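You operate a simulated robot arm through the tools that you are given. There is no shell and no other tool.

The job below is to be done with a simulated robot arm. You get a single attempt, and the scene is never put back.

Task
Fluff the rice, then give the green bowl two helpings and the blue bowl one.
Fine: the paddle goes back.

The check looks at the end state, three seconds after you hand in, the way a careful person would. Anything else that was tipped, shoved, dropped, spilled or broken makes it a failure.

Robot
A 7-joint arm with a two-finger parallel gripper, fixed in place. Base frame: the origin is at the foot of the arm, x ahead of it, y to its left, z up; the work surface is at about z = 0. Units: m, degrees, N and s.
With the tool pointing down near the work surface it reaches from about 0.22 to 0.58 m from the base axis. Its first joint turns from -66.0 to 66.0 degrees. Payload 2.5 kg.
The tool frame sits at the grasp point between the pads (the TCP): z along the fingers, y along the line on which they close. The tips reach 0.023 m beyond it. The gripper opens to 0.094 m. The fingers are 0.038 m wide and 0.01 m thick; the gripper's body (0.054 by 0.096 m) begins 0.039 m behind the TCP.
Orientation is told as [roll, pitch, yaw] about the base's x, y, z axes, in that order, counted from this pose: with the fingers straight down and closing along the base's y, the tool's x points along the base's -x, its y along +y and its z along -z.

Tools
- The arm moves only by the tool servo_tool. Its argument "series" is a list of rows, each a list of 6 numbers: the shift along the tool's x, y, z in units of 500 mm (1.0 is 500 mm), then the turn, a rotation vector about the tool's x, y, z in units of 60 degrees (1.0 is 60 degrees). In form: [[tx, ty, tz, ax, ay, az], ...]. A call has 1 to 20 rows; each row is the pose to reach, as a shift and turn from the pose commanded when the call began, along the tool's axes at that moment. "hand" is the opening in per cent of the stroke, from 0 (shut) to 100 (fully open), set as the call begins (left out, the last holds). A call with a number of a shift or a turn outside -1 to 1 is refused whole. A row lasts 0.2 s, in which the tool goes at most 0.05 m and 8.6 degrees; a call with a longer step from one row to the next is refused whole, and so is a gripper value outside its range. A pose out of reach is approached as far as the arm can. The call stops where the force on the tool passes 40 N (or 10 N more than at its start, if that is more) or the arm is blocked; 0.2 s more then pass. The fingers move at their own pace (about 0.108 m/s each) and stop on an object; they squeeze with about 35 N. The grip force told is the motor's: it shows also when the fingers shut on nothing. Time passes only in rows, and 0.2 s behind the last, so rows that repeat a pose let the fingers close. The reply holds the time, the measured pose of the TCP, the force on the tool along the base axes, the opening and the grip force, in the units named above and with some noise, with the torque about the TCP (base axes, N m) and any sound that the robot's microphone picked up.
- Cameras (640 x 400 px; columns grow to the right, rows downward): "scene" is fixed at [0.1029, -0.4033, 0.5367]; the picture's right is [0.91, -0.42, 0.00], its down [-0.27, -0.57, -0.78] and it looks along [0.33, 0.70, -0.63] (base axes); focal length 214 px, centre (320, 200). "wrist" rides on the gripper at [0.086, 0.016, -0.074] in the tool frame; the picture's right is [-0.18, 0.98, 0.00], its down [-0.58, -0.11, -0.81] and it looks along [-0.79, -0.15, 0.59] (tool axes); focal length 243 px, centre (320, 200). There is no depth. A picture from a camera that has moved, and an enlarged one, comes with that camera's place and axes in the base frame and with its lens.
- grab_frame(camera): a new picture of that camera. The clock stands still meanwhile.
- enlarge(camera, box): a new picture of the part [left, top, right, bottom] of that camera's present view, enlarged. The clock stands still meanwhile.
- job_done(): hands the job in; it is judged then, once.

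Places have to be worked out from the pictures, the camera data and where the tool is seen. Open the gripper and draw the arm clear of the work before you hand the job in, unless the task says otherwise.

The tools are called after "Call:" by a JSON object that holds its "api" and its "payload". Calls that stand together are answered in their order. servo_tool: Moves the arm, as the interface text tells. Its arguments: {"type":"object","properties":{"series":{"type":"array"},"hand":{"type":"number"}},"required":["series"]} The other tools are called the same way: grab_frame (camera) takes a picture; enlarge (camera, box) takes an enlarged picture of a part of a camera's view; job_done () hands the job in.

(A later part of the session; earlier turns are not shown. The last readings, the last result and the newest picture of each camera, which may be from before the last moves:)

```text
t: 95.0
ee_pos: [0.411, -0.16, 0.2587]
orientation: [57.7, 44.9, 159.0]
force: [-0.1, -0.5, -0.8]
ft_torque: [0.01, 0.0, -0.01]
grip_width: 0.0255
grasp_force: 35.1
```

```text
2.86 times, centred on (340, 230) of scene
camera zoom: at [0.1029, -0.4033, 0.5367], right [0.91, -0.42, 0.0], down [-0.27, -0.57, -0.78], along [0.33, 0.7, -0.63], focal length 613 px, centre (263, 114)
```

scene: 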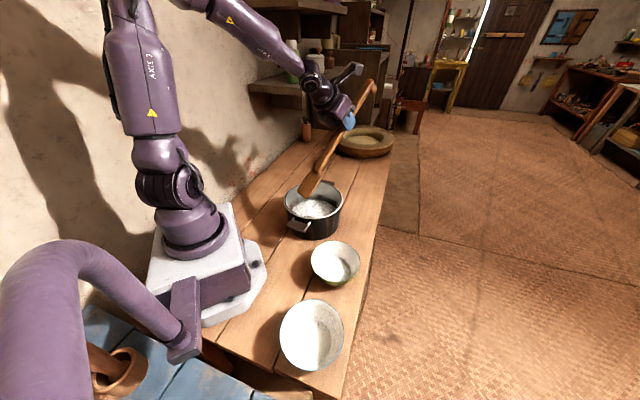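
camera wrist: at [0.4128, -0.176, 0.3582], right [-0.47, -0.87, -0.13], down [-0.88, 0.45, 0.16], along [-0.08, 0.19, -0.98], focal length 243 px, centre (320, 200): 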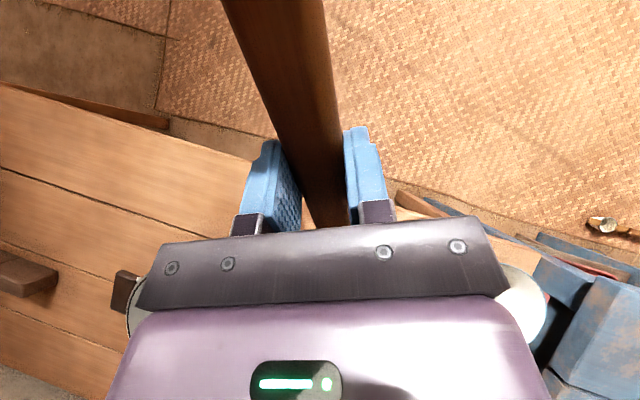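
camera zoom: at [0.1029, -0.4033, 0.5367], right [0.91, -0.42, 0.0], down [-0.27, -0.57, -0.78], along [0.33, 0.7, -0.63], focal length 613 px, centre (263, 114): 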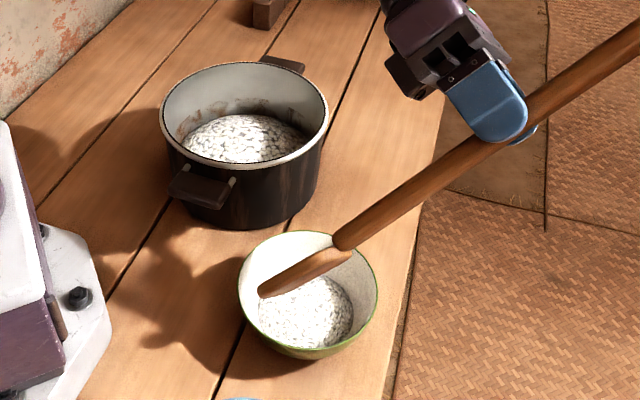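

The second helping has dropped and the pile in the green bowl is bigger. I'll roll back, lift and swing back to the pot the same way as before.

Call:
{"api": "servo_tool", "payload": {"series": [[0, 0, 0, 0.12, 0, 0], [0, 0, 0, 0.24, 0, 0], [0, 0, 0, 0.36, 0, 0], [0, 0, 0, 0.48, 0, 0], [0, 0, 0, 0.6, 0, 0], [0, 0, 0, 0.72, 0, 0], [0, 0, 0, 0.84, 0, 0], [0, 0, 0, 0.96, 0, 0]]}}

Call:
{"api": "servo_tool", "payload": {"series": [[0.0212, 0, -0.0212, 0, 0, 0], [0.0424, 0, -0.0424, 0, 0, 0], [0.0636, 0, -0.0636, 0, 0, 0], [0.0848, 0, -0.0848, 0, 0, 0], [0.1061, 0, -0.1061, 0, 0, 0]]}}

Call:
{"api": "servo_tool", "payload": {"series": [[-0.0018, -0.0714, -0.0018, 0.0547, 0, -0.0547], [-0.0076, -0.142, -0.0076, 0.1093, 0, -0.1093], [-0.0177, -0.212, -0.0177, 0.164, 0, -0.164], [-0.0314, -0.2808, -0.0314, 0.2186, 0, -0.2186], [-0.0491, -0.3474, -0.0491, 0.2733, 0, -0.2733], [-0.0706, -0.4118, -0.0706, 0.3279, 0, -0.3279], [-0.0956, -0.4738, -0.0956, 0.3826, 0, -0.3826], [-0.1243, -0.5326, -0.1243, 0.4372, 0, -0.4372], [-0.1243, -0.5326, -0.1243, 0.4372, 0, -0.4372]]}}

Call:
{"api": "enlarge", "payload": {"camera": "scene", "box": [230, 170, 350, 250]}}

Call:
{"api": "enlarge", "payload": {"camera": "scene", "box": [290, 230, 380, 300]}}

```text
t: 96.8
ee_pos: [0.4108, -0.1606, 0.2571]
orientation: [-0.1, 44.9, 159.1]
force: [0.0, -0.3, -1.0]
ft_torque: [0.01, -0.02, 0.01]
grip_width: 0.0255
grasp_force: 34.6
```

```text
t: 98.0
ee_pos: [0.4114, -0.1588, 0.3332]
orientation: [0.1, 45.0, 159.0]
force: [0.4, -1.1, -0.8]
ft_torque: [-0.03, -0.01, 0.01]
grip_width: 0.0255
grasp_force: 35.4
```

```text
t: 100.0
ee_pos: [0.4264, 0.1206, 0.3325]
orientation: [0.0, 45.0, -163.8]
force: [0.4, 1.1, 0.0]
ft_torque: [0.02, -0.04, 0.03]
grip_width: 0.0254
grasp_force: 35.0
```

```text
5.00 times, centred on (290, 210) of scene
camera zoom: at [0.1029, -0.4033, 0.5367], right [0.91, -0.42, 0.0], down [-0.27, -0.57, -0.78], along [0.33, 0.7, -0.63], focal length 1072 px, centre (470, 150)
```

zoom: 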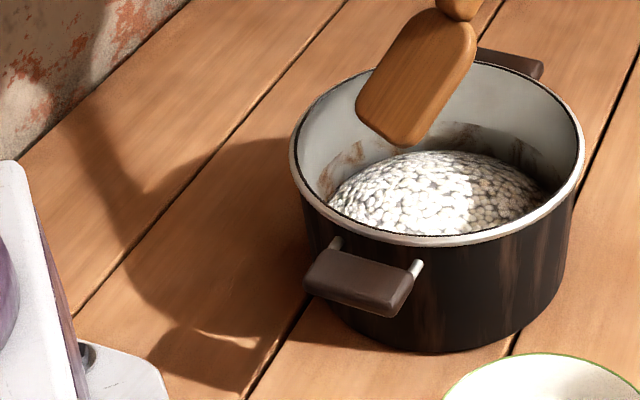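

```text
5.71 times, centred on (335, 265) of scene
camera zoom: at [0.1029, -0.4033, 0.5367], right [0.91, -0.42, 0.0], down [-0.27, -0.57, -0.78], along [0.33, 0.7, -0.63], focal length 1226 px, centre (234, -171)
```

zoom: 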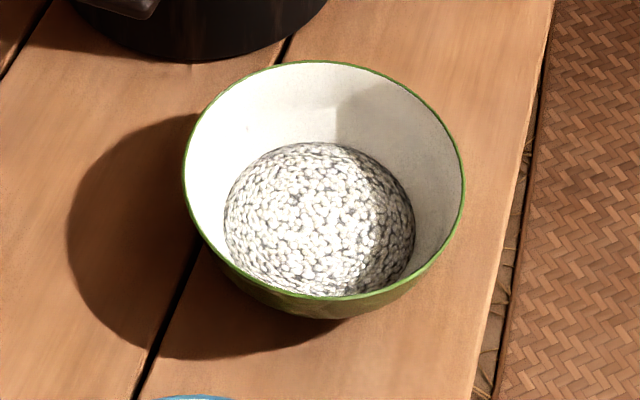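

The green bowl now holds two helpings, the blade is clean and the pot is steady. I'll make the third scoop with the same motion, going about 2 mm deeper since the mound has dropped slightly.

Call:
{"api": "servo_tool", "payload": {"series": [[-0.0114, -0.0033, 0.0292, 0, -0.021, 0], [-0.0228, -0.0065, 0.0584, 0, -0.042, 0], [-0.0341, -0.0098, 0.0876, 0, -0.063, 0], [-0.0455, -0.013, 0.1168, 0, -0.083, 0], [-0.0455, -0.013, 0.1168, 0, -0.083, 0]]}}

Call:
{"api": "servo_tool", "payload": {"series": [[-0.0171, 0, 0.0204, 0, 0, 0], [-0.0343, 0, 0.0409, 0, 0, 0], [-0.0514, 0, 0.0613, 0, 0, 0], [-0.0685, 0, 0.0817, 0, 0, 0], [-0.0857, 0, 0.1022, 0, 0, 0], [-0.1054, 0, 0.1257, 0, 0, 0]]}}

Call:
{"api": "enlarge", "payload": {"camera": "scene", "box": [275, 160, 375, 235]}}

```text
t: 101.2
ee_pos: [0.4471, 0.1322, 0.274]
orientation: [0.0, 39.9, -164.1]
force: [0.1, 0.4, -1.5]
ft_torque: [-0.02, -0.03, -0.03]
grip_width: 0.0256
grasp_force: 34.8
```

```text
t: 102.6
ee_pos: [0.4446, 0.1345, 0.1933]
orientation: [0.0, 40.0, -163.9]
force: [-0.2, -0.6, -1.0]
ft_torque: [0.0, -0.05, 0.03]
grip_width: 0.0257
grasp_force: 35.1
```

```text
5.33 times, centred on (325, 198) of scene
camera zoom: at [0.1029, -0.4033, 0.5367], right [0.91, -0.42, 0.0], down [-0.27, -0.57, -0.78], along [0.33, 0.7, -0.63], focal length 1144 px, centre (293, 213)
```

zoom: 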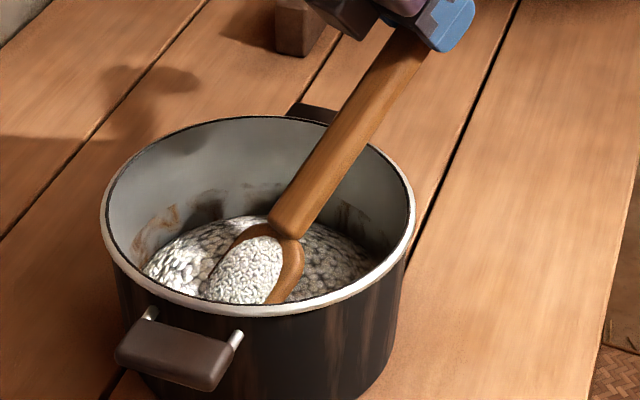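

The third helping is loaded with no contact. I'll lift it straight up out of the pot first.

Call:
{"api": "servo_tool", "payload": {"series": [[0.0209, 0, -0.0249, 0, 0, 0], [0.0418, 0, -0.0498, 0, 0, 0], [0.0627, 0, -0.0747, 0, 0, 0], [0.0836, 0, -0.0996, 0, 0, 0], [0.1045, 0, -0.1245, 0, 0, 0], [0.1253, 0, -0.1494, 0, 0, 0], [0.1462, 0, -0.1743, 0, 0, 0], [0.1671, 0, -0.1992, 0, 0, 0]]}}

Call:
{"api": "enlarge", "payload": {"camera": "scene", "box": [230, 150, 390, 250]}}

```text
t: 104.4
ee_pos: [0.4459, 0.1344, 0.3209]
orientation: [0.0, 39.8, -164.0]
force: [-0.8, 1.2, -1.9]
ft_torque: [0.0, -0.05, 0.02]
grip_width: 0.0257
grasp_force: 35.3
```

```text
4.00 times, centred on (310, 200) of scene
camera zoom: at [0.1029, -0.4033, 0.5367], right [0.91, -0.42, 0.0], down [-0.27, -0.57, -0.78], along [0.33, 0.7, -0.63], focal length 858 px, centre (360, 200)
```

zoom: 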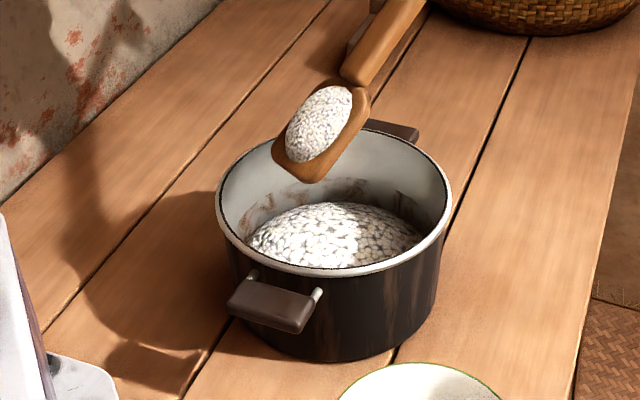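

The third helping is riding well. I'll swing it slowly around the base axis to the blue bowl near (0.161, -0.244), staying about 0.17 m up at the blade.

Call:
{"api": "servo_tool", "payload": {"series": [[-0.004, 0.0575, -0.0033, -0.0354, 0, 0.0422], [-0.0089, 0.115, -0.0075, -0.0708, 0, 0.0844], [-0.0181, 0.171, -0.0152, -0.1062, 0, 0.1266], [-0.0283, 0.227, -0.0238, -0.1416, 0, 0.1688], [-0.0428, 0.2807, -0.036, -0.177, 0, 0.211], [-0.0584, 0.3344, -0.049, -0.2124, 0, 0.2532], [-0.0777, 0.3849, -0.0652, -0.2478, 0, 0.2954], [-0.098, 0.4354, -0.0823, -0.2832, 0, 0.3376], [-0.1218, 0.482, -0.1022, -0.3186, 0, 0.3798], [-0.1466, 0.5286, -0.123, -0.354, 0, 0.422], [-0.1745, 0.5708, -0.1464, -0.3894, 0, 0.4642], [-0.2033, 0.613, -0.1706, -0.4248, 0, 0.5064], [-0.2349, 0.6499, -0.1971, -0.4602, 0, 0.5486], [-0.2673, 0.6868, -0.2243, -0.4956, 0, 0.5908], [-0.3019, 0.7181, -0.2533, -0.531, 0, 0.633], [-0.3372, 0.7494, -0.283, -0.5664, 0, 0.6752], [-0.3744, 0.7744, -0.3142, -0.6018, 0, 0.7174], [-0.4123, 0.7994, -0.346, -0.6372, 0, 0.7596], [-0.4513, 0.8183, -0.3787, -0.6726, 0, 0.8018], [-0.491, 0.8372, -0.412, -0.708, 0, 0.844]]}}

Call:
{"api": "grab_frame", "payload": {"camera": "scene"}}

Call:
{"api": "grab_frame", "payload": {"camera": "wrist"}}

```text
t: 108.6
ee_pos: [0.2797, -0.3447, 0.3084]
orientation: [1.1, 40.3, 130.0]
force: [0.4, 0.8, -0.9]
ft_torque: [-0.01, -0.02, -0.02]
grip_width: 0.0257
grasp_force: 35.5
out of reach, approached as far as the arm can: row 15, 16, 17, 18, 19, 20
```

```text
taken
```

scene: 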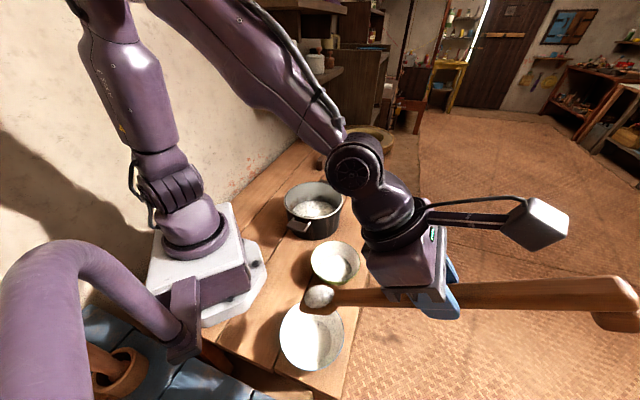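

```text
taken
camera wrist: at [0.2788, -0.3668, 0.4207], right [-0.85, -0.51, -0.1], down [-0.52, 0.82, 0.24], along [-0.04, 0.26, -0.97], focal length 243 px, centre (320, 200)
```

wrist: 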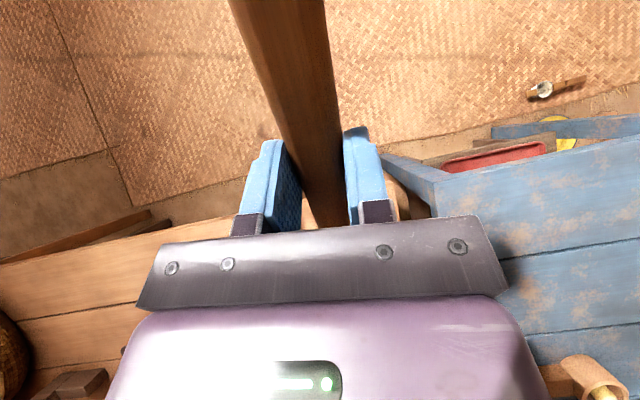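

The arm fell slightly short there, apparently near the first joint's limit; the blade sits at about (0.185, -0.232), still loaded and high. I'll turn the paddle about 18° back and pull the grasp point in, so that the blade centres over the blue bowl from an easier direction.

Call:
{"api": "servo_tool", "payload": {"series": [[-0.008, -0.0096, -0.0013, 0.044, 0, -0.057], [-0.016, -0.0192, -0.0026, 0.088, 0, -0.115], [-0.024, -0.0288, -0.0039, 0.132, 0, -0.172], [-0.032, -0.0384, -0.0052, 0.176, 0, -0.229], [-0.032, -0.0384, -0.0052, 0.176, 0, -0.229]]}}

Call:
{"api": "grab_frame", "payload": {"camera": "scene"}}

Call:
{"api": "enlarge", "payload": {"camera": "scene", "box": [250, 230, 390, 380]}}

```text
t: 109.8
ee_pos: [0.3379, -0.2868, 0.2659]
orientation: [1.5, 39.8, 148.0]
force: [0.2, -0.3, -1.5]
ft_torque: [-0.03, 0.01, -0.01]
grip_width: 0.0259
grasp_force: 34.7
out of reach, approached as far as the arm can: row 1, 2, 3, 4, 5
```

```text
taken
```

scene: 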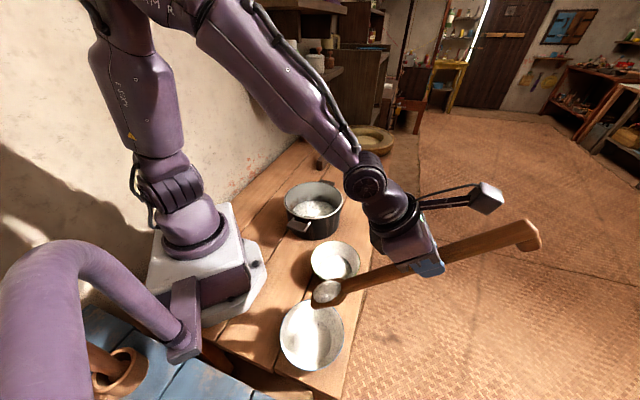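

```text
2.67 times, centred on (320, 305) of scene
camera zoom: at [0.1029, -0.4033, 0.5367], right [0.91, -0.42, 0.0], down [-0.27, -0.57, -0.78], along [0.33, 0.7, -0.63], focal length 572 px, centre (320, -80)
```

zoom: 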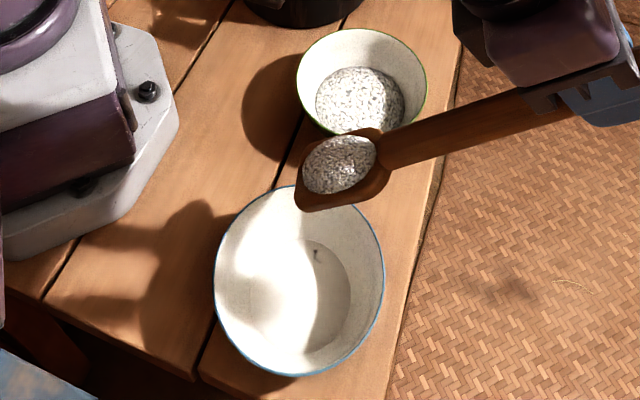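

That move drifted: tilted this way, the wrist is close to a singular alignment, and only poses with the arm, paddle and target in one plane are well behaved. The rice is still on the blade, so I'll go back to the known good pose above the green bowl and swing purely about the base from there.

Call:
{"api": "servo_tool", "payload": {"series": [[0.0108, -0.037, -0.0098, 0.0115, 0, -0.0176], [0.0216, -0.0741, -0.0195, 0.0231, 0, -0.0352], [0.0324, -0.1111, -0.0293, 0.0346, 0, -0.0528], [0.0432, -0.1482, -0.0391, 0.0462, 0, -0.0704], [0.0541, -0.1852, -0.0489, 0.0577, 0, -0.088], [0.0649, -0.2223, -0.0586, 0.0692, 0, -0.1056], [0.0757, -0.2593, -0.0684, 0.0808, 0, -0.1232], [0.0865, -0.2964, -0.0782, 0.0923, 0, -0.1408], [0.0865, -0.2964, -0.0782, 0.0923, 0, -0.1408]]}}

Call:
{"api": "grab_frame", "payload": {"camera": "scene"}}

```text
t: 111.8
ee_pos: [0.4259, -0.1673, 0.3215]
orientation: [2.5, 39.5, 158.9]
force: [-0.2, -0.2, -1.6]
ft_torque: [0.01, -0.06, -0.03]
grip_width: 0.0256
grasp_force: 35.0
```

```text
taken
```

scene: 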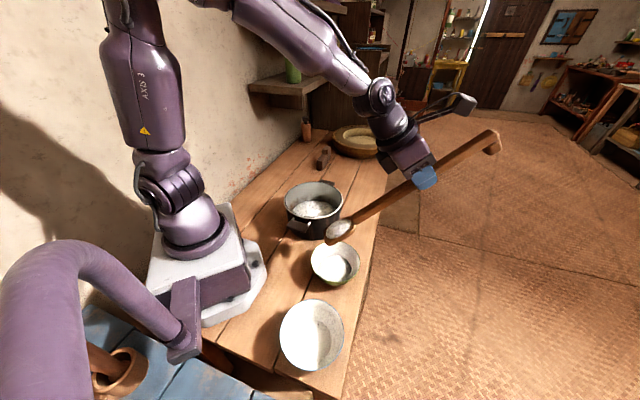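

Back at the good pose with the rice still on; I had corrected a small roll the wrong way, so there is 2.5° to take out. I'll fix that and draw in slightly toward the blue bowl's radius, staying in the arm's plane.

Call:
{"api": "servo_tool", "payload": {"series": [[-0.0175, -0.0007, -0.0005, 0.0105, 0.023, 0], [-0.035, -0.0013, -0.001, 0.021, 0.046, 0], [-0.0525, -0.002, -0.0015, 0.0315, 0.069, 0], [-0.07, -0.0026, -0.002, 0.042, 0.092, 0], [-0.07, -0.0026, -0.002, 0.042, 0.092, 0]]}}

Call:
{"api": "enlarge", "payload": {"camera": "scene", "box": [260, 160, 420, 300]}}

```text
t: 113.0
ee_pos: [0.401, -0.1574, 0.2995]
orientation: [-0.1, 45.2, 159.1]
force: [0.9, -0.2, -1.6]
ft_torque: [-0.06, -0.03, -0.03]
grip_width: 0.0256
grasp_force: 35.3
```

```text
2.86 times, centred on (340, 230) of scene
camera zoom: at [0.1029, -0.4033, 0.5367], right [0.91, -0.42, 0.0], down [-0.27, -0.57, -0.78], along [0.33, 0.7, -0.63], focal length 613 px, centre (263, 114)
```

zoom: 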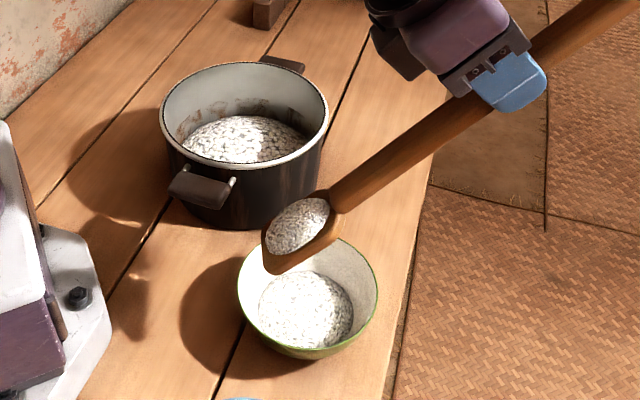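

In the arm's plane everything tracks exactly. I'll swing 20° about the base axis first and check that the pose is reached before going further.

Call:
{"api": "servo_tool", "payload": {"series": [[-0.0014, 0.0502, -0.0014, -0.0394, 0, 0.0391], [-0.0048, 0.1, -0.0048, -0.0788, 0, 0.0783], [-0.0101, 0.1494, -0.0102, -0.1183, 0, 0.1174], [-0.0176, 0.1984, -0.0177, -0.1577, 0, 0.1566], [-0.0271, 0.2468, -0.0272, -0.1971, 0, 0.1957], [-0.0385, 0.2942, -0.0387, -0.2365, 0, 0.2349], [-0.0385, 0.2942, -0.0387, -0.2365, 0, 0.2349]]}}

Call:
{"api": "grab_frame", "payload": {"camera": "scene"}}

```text
t: 114.6
ee_pos: [0.3219, -0.2839, 0.3004]
orientation: [0.1, 45.0, 139.1]
force: [0.4, -0.2, -1.3]
ft_torque: [-0.01, -0.02, -0.01]
grip_width: 0.0255
grasp_force: 35.2
```

```text
taken
```

scene: 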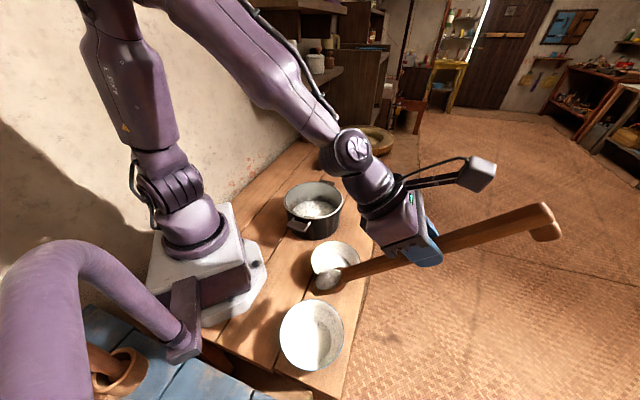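

That was reached cleanly. I'll swing the last 15° about the base to bring the blade over the blue bowl.

Call:
{"api": "servo_tool", "payload": {"series": [[-0.0011, 0.0452, -0.0011, -0.0354, 0, 0.0354], [-0.004, 0.09, -0.004, -0.0707, 0, 0.0707], [-0.0083, 0.1346, -0.0083, -0.1061, 0, 0.1061], [-0.0144, 0.1788, -0.0144, -0.1414, 0, 0.1414], [-0.0222, 0.2228, -0.0222, -0.1768, 0, 0.1768], [-0.0222, 0.2228, -0.0222, -0.1768, 0, 0.1768]]}}

Call:
{"api": "grab_frame", "payload": {"camera": "scene"}}

Call:
{"api": "enlarge", "payload": {"camera": "scene", "box": [250, 230, 390, 380]}}

```text
t: 116.0
ee_pos: [0.2375, -0.3596, 0.3007]
orientation: [0.1, 45.1, 124.1]
force: [-0.6, -0.5, -0.7]
ft_torque: [-0.01, -0.02, 0.03]
grip_width: 0.0255
grasp_force: 35.3
```

```text
taken
```

scene: 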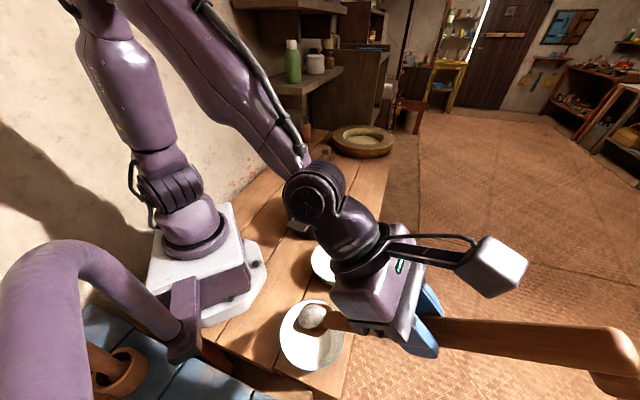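

```text
2.67 times, centred on (320, 305) of scene
camera zoom: at [0.1029, -0.4033, 0.5367], right [0.91, -0.42, 0.0], down [-0.27, -0.57, -0.78], along [0.33, 0.7, -0.63], focal length 572 px, centre (320, -80)
```

zoom: 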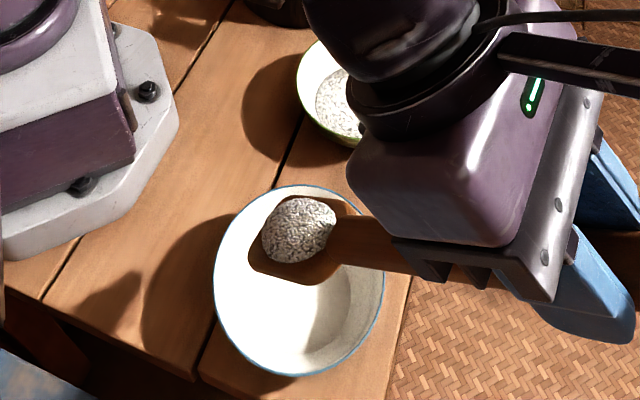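

The blade is over the blue bowl, within about a centimetre of its centre, and the pose is fully reached. I'll lower it about 5.5 cm toward the bowl.

Call:
{"api": "servo_tool", "payload": {"series": [[-0.0212, 0, 0.0177, 0, 0, 0], [-0.0425, 0, 0.0355, 0, 0, 0], [-0.0637, 0, 0.0532, 0, 0, 0], [-0.085, 0, 0.071, 0, 0, 0], [-0.085, 0, 0.071, 0, 0, 0]]}}

Call:
{"api": "enlarge", "payload": {"camera": "scene", "box": [250, 230, 390, 380]}}

```text
t: 117.2
ee_pos: [0.234, -0.354, 0.2452]
orientation: [0.0, 45.1, 124.1]
force: [0.0, -0.3, -0.2]
ft_torque: [-0.02, -0.05, 0.0]
grip_width: 0.0258
grasp_force: 34.6
```

```text
2.67 times, centred on (320, 305) of scene
camera zoom: at [0.1029, -0.4033, 0.5367], right [0.91, -0.42, 0.0], down [-0.27, -0.57, -0.78], along [0.33, 0.7, -0.63], focal length 572 px, centre (320, -80)
```

zoom: 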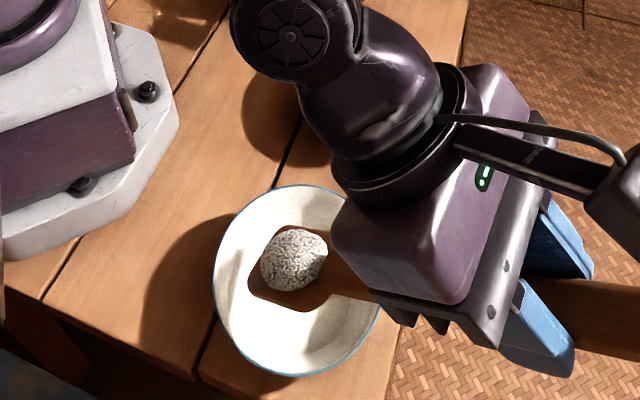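

The rice is centred over the blue bowl. I'll start the roll with only 30°, to make sure the arm holds position here before the rice lets go.

Call:
{"api": "servo_tool", "payload": {"series": [[0, 0, 0, -0.1, 0, 0], [0, 0, 0, -0.2, 0, 0], [0, 0, 0, -0.3, 0, 0], [0, 0, 0, -0.4, 0, 0], [0, 0, 0, -0.48, 0, 0]]}}

Call:
{"api": "enlarge", "payload": {"camera": "scene", "box": [250, 230, 390, 380]}}

```text
t: 118.4
ee_pos: [0.2346, -0.3544, 0.2453]
orientation: [29.0, 45.2, 124.1]
force: [-0.2, -0.1, -1.3]
ft_torque: [0.01, -0.03, -0.03]
grip_width: 0.0255
grasp_force: 35.4
```

```text
2.67 times, centred on (320, 305) of scene
camera zoom: at [0.1029, -0.4033, 0.5367], right [0.91, -0.42, 0.0], down [-0.27, -0.57, -0.78], along [0.33, 0.7, -0.63], focal length 572 px, centre (320, -80)
```

zoom: 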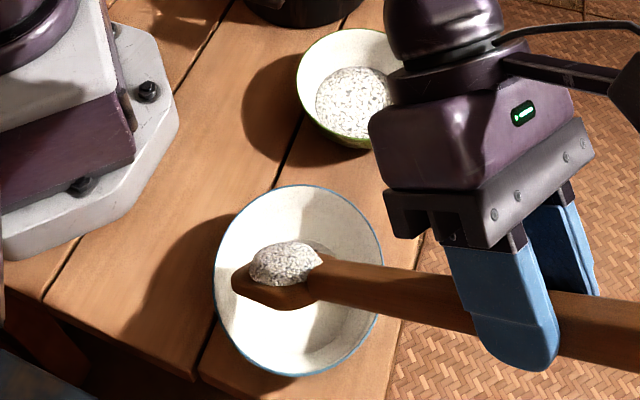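

The arm held its place through 29° of roll and the rice is still on the blade. I'll roll on to about 58° over the bowl and wait for it to drop.

Call:
{"api": "servo_tool", "payload": {"series": [[0, 0, 0, -0.12, 0, 0], [0, 0, 0, -0.24, 0, 0], [0, 0, 0, -0.36, 0, 0], [0, 0, 0, -0.48, 0, 0], [0, 0, 0, -0.48, 0, 0], [0, 0, 0, -0.48, 0, 0]]}}

Call:
{"api": "enlarge", "payload": {"camera": "scene", "box": [250, 230, 390, 380]}}

```text
t: 119.8
ee_pos: [0.2343, -0.3545, 0.2451]
orientation: [57.7, 45.2, 124.2]
force: [-0.7, -0.5, -1.1]
ft_torque: [-0.04, -0.04, 0.01]
grip_width: 0.0252
grasp_force: 34.8
```

```text
2.67 times, centred on (320, 305) of scene
camera zoom: at [0.1029, -0.4033, 0.5367], right [0.91, -0.42, 0.0], down [-0.27, -0.57, -0.78], along [0.33, 0.7, -0.63], focal length 572 px, centre (320, -80)
```

zoom: 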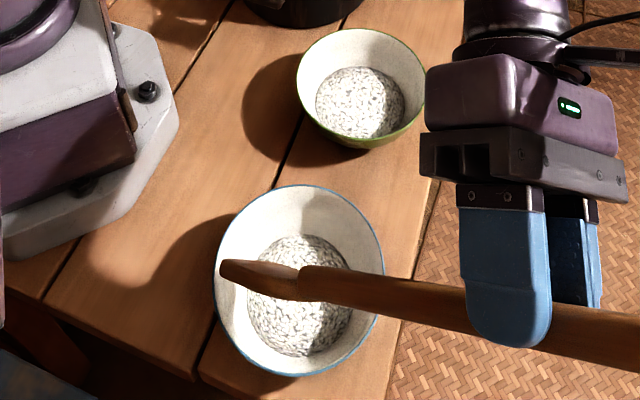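

The helping is in the blue bowl. I'll roll the paddle back upright and lift clear before swinging away.

Call:
{"api": "servo_tool", "payload": {"series": [[0, 0, 0, 0.12, 0, 0], [0, 0, 0, 0.24, 0, 0], [0, 0, 0, 0.36, 0, 0], [0, 0, 0, 0.48, 0, 0], [0, 0, 0, 0.6, 0, 0], [0, 0, 0, 0.72, 0, 0], [0, 0, 0, 0.84, 0, 0], [0, 0, 0, 0.96, 0, 0]]}}

Call:
{"api": "servo_tool", "payload": {"series": [[0.0212, 0, -0.0212, 0, 0, 0], [0.0424, 0, -0.0424, 0, 0, 0], [0.0636, 0, -0.0636, 0, 0, 0], [0.0848, 0, -0.0848, 0, 0, 0], [0.0848, 0, -0.0848, 0, 0, 0]]}}

Call:
{"api": "enlarge", "payload": {"camera": "scene", "box": [250, 230, 390, 380]}}

```text
t: 121.6
ee_pos: [0.2356, -0.3554, 0.2441]
orientation: [-0.1, 45.1, 124.0]
force: [-0.4, 0.9, -1.1]
ft_torque: [-0.03, -0.03, -0.01]
grip_width: 0.0253
grasp_force: 34.5
```

```text
t: 122.8
ee_pos: [0.2353, -0.3542, 0.3051]
orientation: [0.0, 45.2, 124.0]
force: [0.6, -0.4, -0.1]
ft_torque: [-0.01, 0.0, 0.02]
grip_width: 0.0251
grasp_force: 35.1
```

```text
2.67 times, centred on (320, 305) of scene
camera zoom: at [0.1029, -0.4033, 0.5367], right [0.91, -0.42, 0.0], down [-0.27, -0.57, -0.78], along [0.33, 0.7, -0.63], focal length 572 px, centre (320, -80)
```

zoom: 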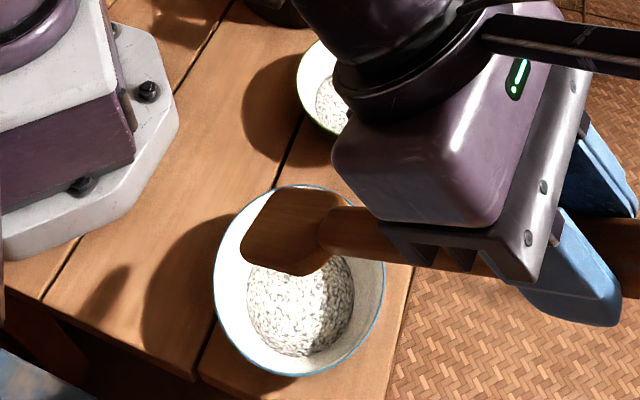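

The blade is clean and the blue bowl holds one helping. Now I'll level the paddle out and raise it to z ≈ 0.40, still in the arm's plane, before swinging back.

Call:
{"api": "servo_tool", "payload": {"series": [[0.028, 0, -0.0164, 0, -0.125, 0], [0.0559, 0, -0.0327, 0, -0.25, 0], [0.0839, 0, -0.0491, 0, -0.375, 0], [0.1118, 0, -0.0654, 0, -0.5, 0], [0.1398, 0, -0.0818, 0, -0.625, 0], [0.1677, 0, -0.0981, 0, -0.75, 0], [0.1677, 0, -0.0981, 0, -0.75, 0]]}}

Call:
{"api": "grab_frame", "payload": {"camera": "scene"}}

```text
t: 124.4
ee_pos: [0.2491, -0.3738, 0.3987]
orientation: [0.2, -0.1, 124.0]
force: [0.1, 0.4, -0.7]
ft_torque: [-0.05, -0.03, 0.0]
grip_width: 0.0255
grasp_force: 34.4
```

```text
taken
```

scene: 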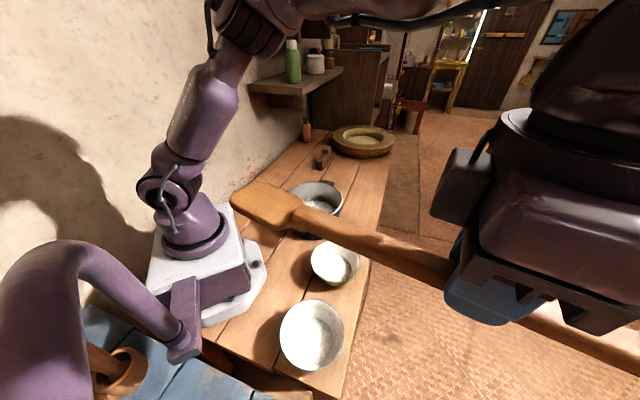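

The paddle is level and clear of everything at z ≈ 0.40. I'll swing back around the base while unwinding the wrist yaw.

Call:
{"api": "servo_tool", "payload": {"series": [[-0.0015, -0.0572, 0, 0, 0, -0.0967], [-0.0064, -0.1143, 0, 0, 0, -0.1933], [-0.0151, -0.1711, 0, 0, 0, -0.29], [-0.0273, -0.2271, 0, 0, 0, -0.3867], [-0.0429, -0.2822, 0, 0, 0, -0.4833], [-0.0622, -0.3363, 0, 0, 0, -0.58], [-0.0848, -0.3889, 0, 0, 0, -0.6767], [-0.1106, -0.4401, 0, 0, 0, -0.7733], [-0.1398, -0.4894, 0, 0, 0, -0.87], [-0.1719, -0.537, 0, 0, 0, -0.9667]]}}

Call:
{"api": "servo_tool", "payload": {"series": [[0.0179, -0.0486, 0, 0, 0, -0.0967], [0.033, -0.0981, 0, 0, 0, -0.1933], [0.0454, -0.1485, 0, 0, 0, -0.29], [0.0548, -0.1994, 0, 0, 0, -0.3867], [0.0614, -0.2508, 0, 0, 0, -0.4833], [0.0648, -0.3025, 0, 0, 0, -0.58], [0.0652, -0.3543, 0, 0, 0, -0.6767], [0.0628, -0.4063, 0, 0, 0, -0.7733], [0.0574, -0.4577, 0, 0, 0, -0.87], [0.049, -0.5088, 0, 0, 0, -0.9667]]}}

Call:
{"api": "grab_frame", "payload": {"camera": "scene"}}

```text
t: 126.6
ee_pos: [0.4241, -0.1528, 0.3968]
orientation: [0.2, 0.0, -177.8]
force: [-0.5, 0.2, -0.8]
ft_torque: [0.02, -0.06, -0.01]
grip_width: 0.0252
grasp_force: 35.5
```

```text
t: 128.8
ee_pos: [0.4374, 0.102, 0.3981]
orientation: [0.1, -0.1, -120.0]
force: [-0.1, 0.5, -0.4]
ft_torque: [0.06, 0.0, -0.01]
grip_width: 0.0253
grasp_force: 35.4
```

```text
taken
```

scene: 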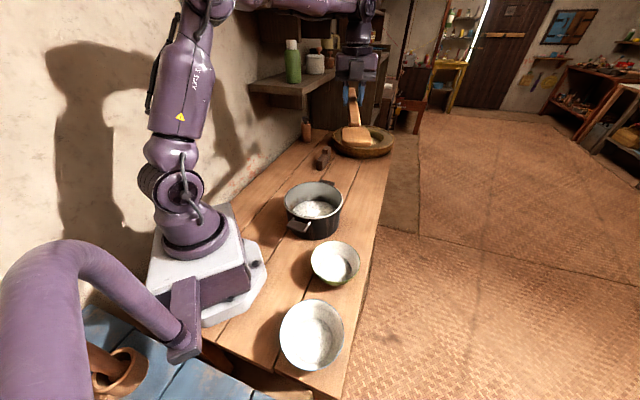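

Everything is in order at yaw -120°. I'll continue unwinding the wrist in place to about -4°.

Call:
{"api": "servo_tool", "payload": {"series": [[0, 0, 0, 0, 0, -0.121], [0, 0, 0, 0, 0, -0.242], [0, 0, 0, 0, 0, -0.3625], [0, 0, 0, 0, 0, -0.483], [0, 0, 0, 0, 0, -0.604], [0, 0, 0, 0, 0, -0.725], [0, 0, 0, 0, 0, -0.846], [0, 0, 0, 0, 0, -0.9667]]}}

Call:
{"api": "servo_tool", "payload": {"series": [[0, 0, 0, 0, 0, -0.121], [0, 0, 0, 0, 0, -0.242], [0, 0, 0, 0, 0, -0.3625], [0, 0, 0, 0, 0, -0.483], [0, 0, 0, 0, 0, -0.604], [0, 0, 0, 0, 0, -0.725], [0, 0, 0, 0, 0, -0.846], [0, 0, 0, 0, 0, -0.9667], [0, 0, 0, 0, 0, -0.9667]]}}

Call:
{"api": "grab_frame", "payload": {"camera": "scene"}}

```text
t: 130.6
ee_pos: [0.4376, 0.1021, 0.398]
orientation: [0.0, -0.1, -61.9]
force: [-0.1, 0.4, -0.9]
ft_torque: [0.04, 0.01, -0.04]
grip_width: 0.0254
grasp_force: 35.2
```

```text
t: 132.6
ee_pos: [0.4394, 0.1022, 0.3962]
orientation: [-0.1, 0.0, -3.9]
force: [1.0, 0.9, -0.8]
ft_torque: [-0.01, 0.02, 0.01]
grip_width: 0.0254
grasp_force: 35.2
```

```text
taken
```

scene: 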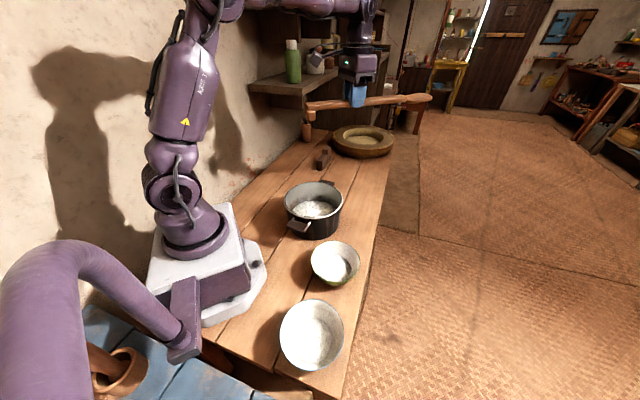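

The paddle points outward again. I'll carry it back along the same path to above its original spot at (0.217, 0.222), with yaw 38.2° and z ≈ 0.25.

Call:
{"api": "servo_tool", "payload": {"series": [[0.0457, 0.0209, 0.0295, 0, 0, -0.0702], [0.0915, 0.0418, 0.059, 0, 0, -0.1403], [0.1372, 0.0627, 0.0885, 0, 0, -0.2105], [0.183, 0.0836, 0.118, 0, 0, -0.2807], [0.2287, 0.1045, 0.1475, 0, 0, -0.3509], [0.2744, 0.1254, 0.177, 0, 0, -0.421], [0.3202, 0.1463, 0.2065, 0, 0, -0.4912], [0.3659, 0.1672, 0.236, 0, 0, -0.5614], [0.4117, 0.1881, 0.2655, 0, 0, -0.6315], [0.4574, 0.209, 0.295, 0, 0, -0.7017], [0.4574, 0.209, 0.295, 0, 0, -0.7017]]}}

Call:
{"api": "enlarge", "payload": {"camera": "scene", "box": [220, 90, 400, 250]}}

Call:
{"api": "grab_frame", "payload": {"camera": "wrist"}}

```text
t: 135.0
ee_pos: [0.2167, 0.2209, 0.2497]
orientation: [-0.1, 0.0, 38.2]
force: [0.3, 0.0, -1.0]
ft_torque: [-0.03, 0.04, 0.0]
grip_width: 0.0254
grasp_force: 34.6
```

```text
2.50 times, centred on (310, 170) of scene
camera zoom: at [0.1029, -0.4033, 0.5367], right [0.91, -0.42, 0.0], down [-0.27, -0.57, -0.78], along [0.33, 0.7, -0.63], focal length 536 px, centre (345, 275)
```

zoom: 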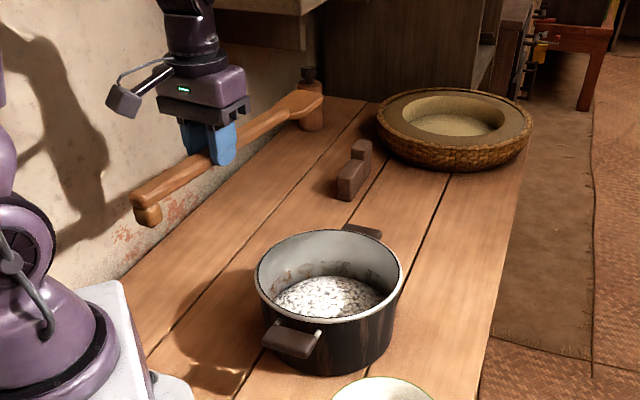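

```text
taken
camera wrist: at [0.1389, 0.1822, 0.3233], right [-0.46, 0.89, 0.0], down [0.52, 0.28, 0.81], along [0.71, 0.37, -0.59], focal length 243 px, centre (320, 200)
```

wrist: 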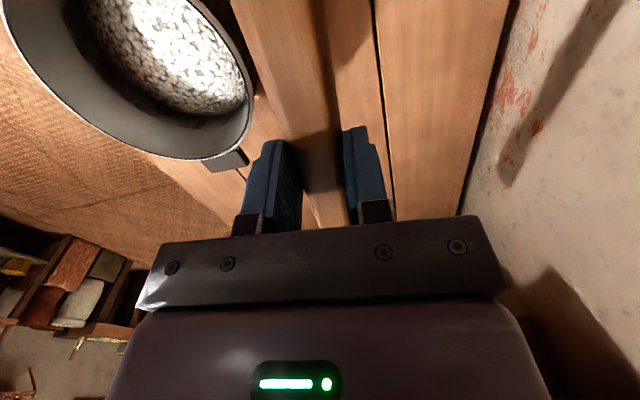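

Call:
{"api": "enlarge", "payload": {"camera": "scene", "box": [250, 110, 330, 160]}}

Call:
{"api": "enlarge", "payload": {"camera": "scene", "box": [210, 120, 290, 190]}}

```text
8.00 times, centred on (290, 135) of scene
camera zoom: at [0.1029, -0.4033, 0.5367], right [0.91, -0.42, 0.0], down [-0.27, -0.57, -0.78], along [0.33, 0.7, -0.63], focal length 1716 px, centre (560, 720)
```

zoom: 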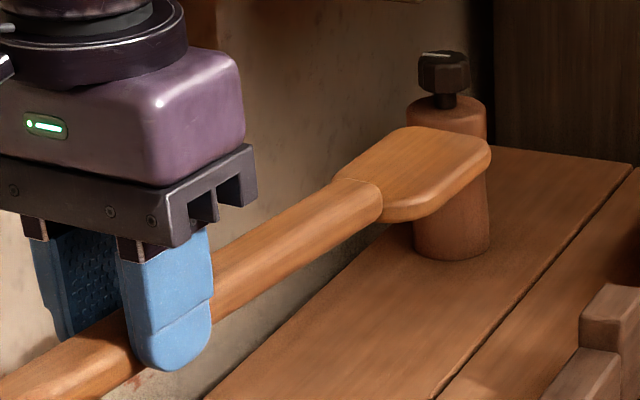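

```text
5.71 times, centred on (250, 155) of scene
camera zoom: at [0.1029, -0.4033, 0.5367], right [0.91, -0.42, 0.0], down [-0.27, -0.57, -0.78], along [0.33, 0.7, -0.63], focal length 1226 px, centre (720, 457)
```

zoom: 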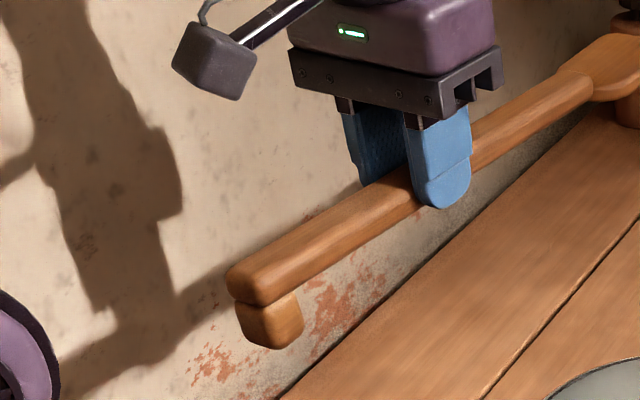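

Compared with just after pickup, the paddle has turned only about 1° in the grip (handle end slightly low). I'll add 1° of blade-down tilt to compensate, and lower it to about 2 cm above its resting height.

Call:
{"api": "servo_tool", "payload": {"series": [[0, 0, 0.06, 0, 0.005, 0], [0, 0, 0.12, 0, 0.01, 0], [0, 0, 0.18, 0, 0.0167, 0], [0, 0, 0.24, 0, 0.0167, 0], [0, 0, 0.3, 0, 0.0167, 0], [0, 0, 0.34, 0, 0.0167, 0], [0, 0, 0.38, 0, 0.0167, 0], [0, 0, 0.4, 0, 0.0167, 0], [0, 0, 0.4, 0, 0.0167, 0]]}}

Call:
{"api": "enlarge", "payload": {"camera": "scene", "box": [230, 150, 350, 250]}}

```text
t: 137.0
ee_pos: [0.2182, 0.2189, 0.0502]
orientation: [0.0, 1.1, 38.2]
force: [-0.2, 0.8, -1.0]
ft_torque: [-0.02, 0.06, 0.03]
grip_width: 0.0251
grasp_force: 34.8
```

```text
4.00 times, centred on (290, 200) of scene
camera zoom: at [0.1029, -0.4033, 0.5367], right [0.91, -0.42, 0.0], down [-0.27, -0.57, -0.78], along [0.33, 0.7, -0.63], focal length 858 px, centre (440, 200)
```

zoom: 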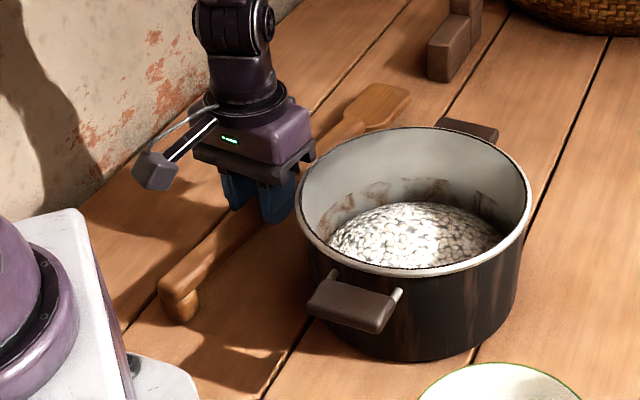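

The paddle is about 2 cm above its resting place and lined up. I'll go down in 3 mm steps until it just touches.

Call:
{"api": "servo_tool", "payload": {"series": [[0, 0, 0.006, 0, 0, 0], [0, 0, 0.012, 0, 0, 0], [0, 0, 0.018, 0, 0, 0], [0, 0, 0.024, 0, 0, 0], [0, 0, 0.03, 0, 0, 0], [0, 0, 0.035, 0, 0, 0]]}}

```text
t: 138.4
ee_pos: [0.2177, 0.2236, 0.0335]
orientation: [-0.1, 0.8, 38.2]
force: [3.4, 0.4, 37.0]
ft_torque: [0.01, -0.02, 0.08]
grip_width: 0.0259
grasp_force: 35.2
```

It has touched down at z ≈ 0.0335, and the force (37 N up, no torque) shows the blade and foot share the load. I'll back off 2 mm to take the pressure off before opening.

Call:
{"api": "servo_tool", "payload": {"series": [[0, 0, -0.002, 0, 0, 0], [0, 0, -0.004, 0, 0, 0], [0, 0, -0.004, 0, 0, 0]]}}

Call:
{"api": "enlarge", "payload": {"camera": "scene", "box": [230, 150, 350, 250]}}

Call:
{"api": "enlarge", "payload": {"camera": "scene", "box": [240, 205, 280, 237]}}

Call:
{"api": "enlarge", "payload": {"camera": "scene", "box": [280, 165, 340, 205]}}

```text
t: 139.2
ee_pos: [0.2161, 0.222, 0.0333]
orientation: [-0.1, 1.2, 38.2]
force: [1.0, 1.9, 2.4]
ft_torque: [0.68, -0.69, 0.11]
grip_width: 0.0255
grasp_force: 35.1
```

```text
4.00 times, centred on (290, 200) of scene
camera zoom: at [0.1029, -0.4033, 0.5367], right [0.91, -0.42, 0.0], down [-0.27, -0.57, -0.78], along [0.33, 0.7, -0.63], focal length 858 px, centre (440, 200)
```

zoom: 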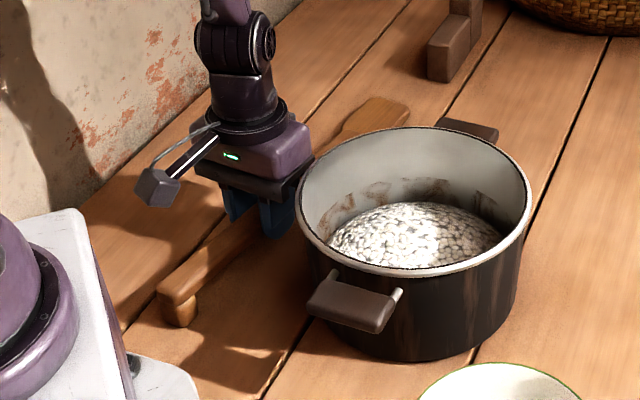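

```text
12.50 times, centred on (260, 221) of scene
camera zoom: at [0.1029, -0.4033, 0.5367], right [0.91, -0.42, 0.0], down [-0.27, -0.57, -0.78], along [0.33, 0.7, -0.63], focal length 2681 px, centre (1070, -62)
```

zoom: 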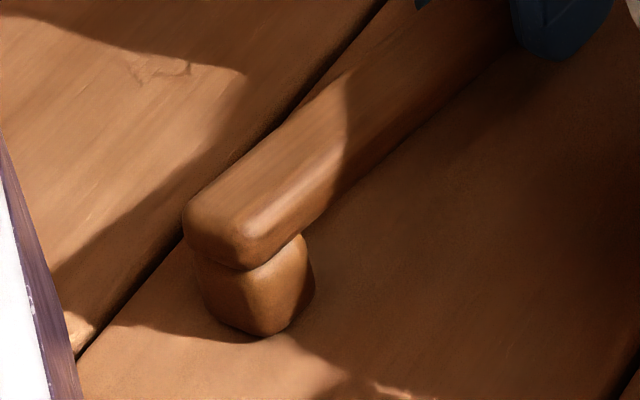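

```text
10.00 times, centred on (310, 185) of scene
camera zoom: at [0.1029, -0.4033, 0.5367], right [0.91, -0.42, 0.0], down [-0.27, -0.57, -0.78], along [0.33, 0.7, -0.63], focal length 2145 px, centre (420, 350)
```

zoom: 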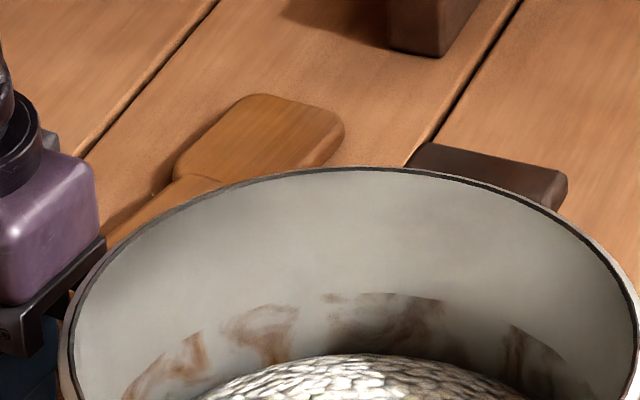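

The paddle lies within a few millimetres of where it started; the foot end is only about 3 mm off the table and the blade already rests on it. I'll open the fingers to about 60 mm to release it.

Call:
{"api": "servo_tool", "payload": {"series": [[0, 0, 0, 0, 0, 0], [0, 0, 0, 0, 0, 0], [0, 0, 0, 0, 0, 0], [0, 0, 0, 0, 0, 0]], "hand": 62}}

Call:
{"api": "enlarge", "payload": {"camera": "scene", "box": [240, 205, 280, 237]}}

Call:
{"api": "grab_frame", "payload": {"camera": "wrist"}}

```text
t: 140.2
ee_pos: [0.2164, 0.2221, 0.0337]
orientation: [-0.1, 1.2, 38.0]
force: [-0.4, -0.5, 0.5]
ft_torque: [0.05, 0.01, -0.01]
grip_width: 0.0584
grasp_force: 0.1
```

```text
12.50 times, centred on (260, 221) of scene
camera zoom: at [0.1029, -0.4033, 0.5367], right [0.91, -0.42, 0.0], down [-0.27, -0.57, -0.78], along [0.33, 0.7, -0.63], focal length 2681 px, centre (1070, -62)
```

zoom: 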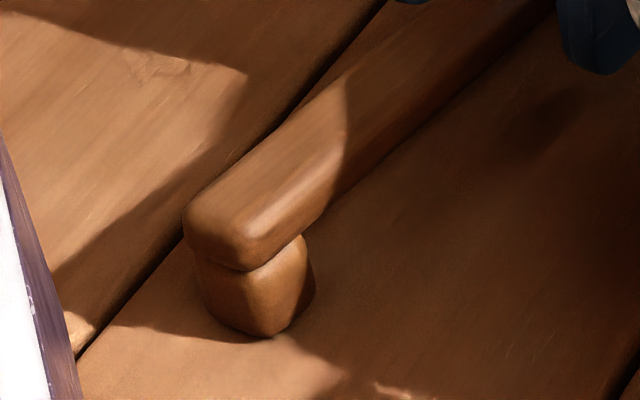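

```text
taken
camera wrist: at [0.14, 0.1825, 0.1094], right [-0.46, 0.89, -0.01], down [0.54, 0.28, 0.8], along [0.71, 0.36, -0.61], focal length 243 px, centre (320, 200)
```

wrist: 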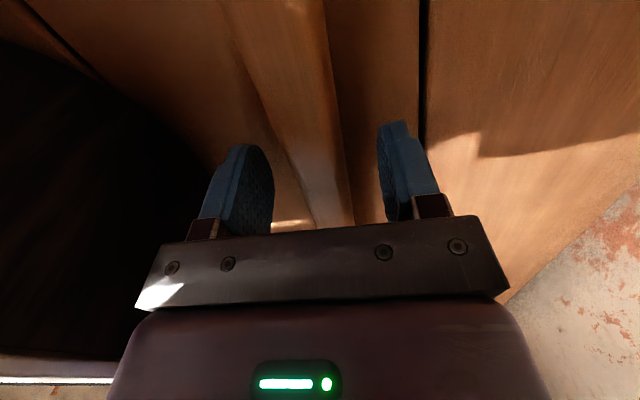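

The paddle didn't move on release, so it is resting within about 5 mm of its original place. I'll raise the gripper straight up, clear of it.

Call:
{"api": "servo_tool", "payload": {"series": [[0, 0, -0.02, 0, 0, 0], [0, 0, -0.06, 0, 0, 0], [0, 0, -0.12, 0, 0, 0], [0, 0, -0.18, 0, 0, 0], [0, 0, -0.24, 0, 0, 0], [0, 0, -0.3, 0, 0, 0], [0, 0, -0.36, 0, 0, 0], [0, 0, -0.43, 0, 0, 0], [0, 0, -0.43, 0, 0, 0]]}}

Call:
{"api": "enlarge", "payload": {"camera": "scene", "box": [230, 170, 350, 250]}}

Call:
{"api": "enlarge", "payload": {"camera": "scene", "box": [230, 120, 410, 250]}}

Call:
{"api": "enlarge", "payload": {"camera": "scene", "box": [240, 220, 400, 390]}}

Call:
{"api": "grab_frame", "payload": {"camera": "wrist"}}

```text
t: 142.2
ee_pos: [0.2202, 0.2254, 0.2514]
orientation: [-0.1, 1.0, 38.1]
force: [0.3, 0.4, 0.7]
ft_torque: [-0.03, 0.02, 0.0]
grip_width: 0.0585
grasp_force: 0.0
```

```text
5.00 times, centred on (290, 210) of scene
camera zoom: at [0.1029, -0.4033, 0.5367], right [0.91, -0.42, 0.0], down [-0.27, -0.57, -0.78], along [0.33, 0.7, -0.63], focal length 1072 px, centre (470, 150)
```

zoom: 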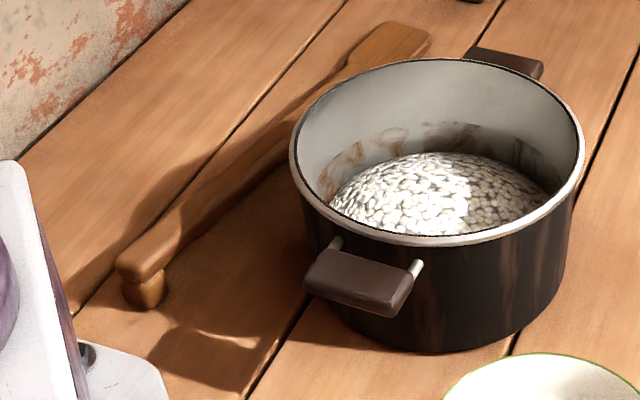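

```text
3.08 times, centred on (320, 185) of scene
camera zoom: at [0.1029, -0.4033, 0.5367], right [0.91, -0.42, 0.0], down [-0.27, -0.57, -0.78], along [0.33, 0.7, -0.63], focal length 660 px, centre (320, 246)
```

zoom: 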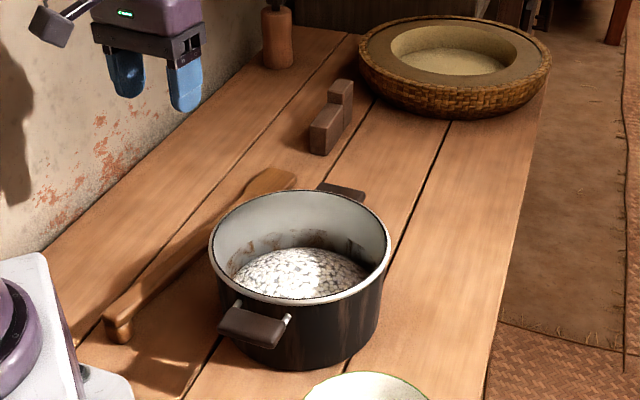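

```text
2.35 times, centred on (320, 305) of scene
camera zoom: at [0.1029, -0.4033, 0.5367], right [0.91, -0.42, 0.0], down [-0.27, -0.57, -0.78], along [0.33, 0.7, -0.63], focal length 505 px, centre (320, -47)
```

zoom: 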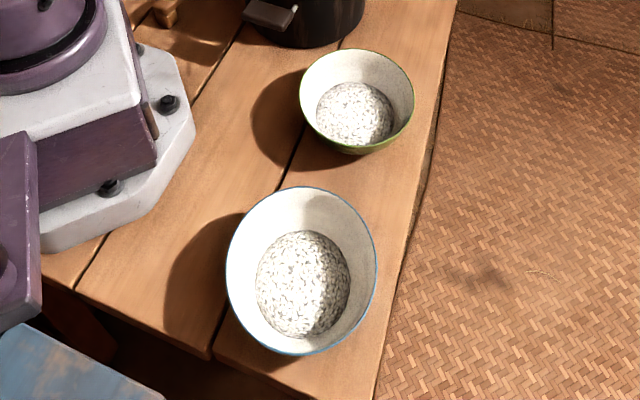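

```text
taken
camera wrist: at [0.1431, 0.1858, 0.3264], right [-0.46, 0.89, -0.01], down [0.54, 0.28, 0.8], along [0.71, 0.37, -0.61], focal length 243 px, centre (320, 200)
```

wrist: 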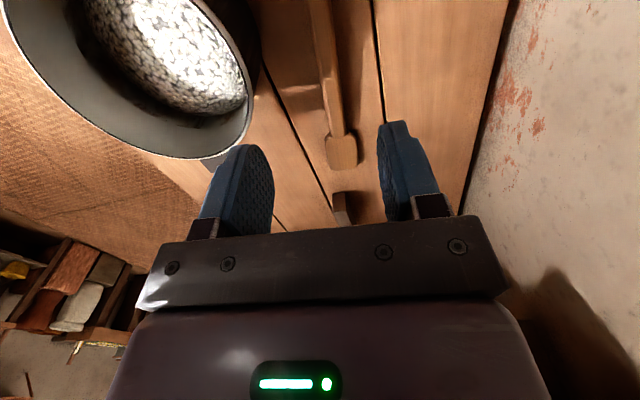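

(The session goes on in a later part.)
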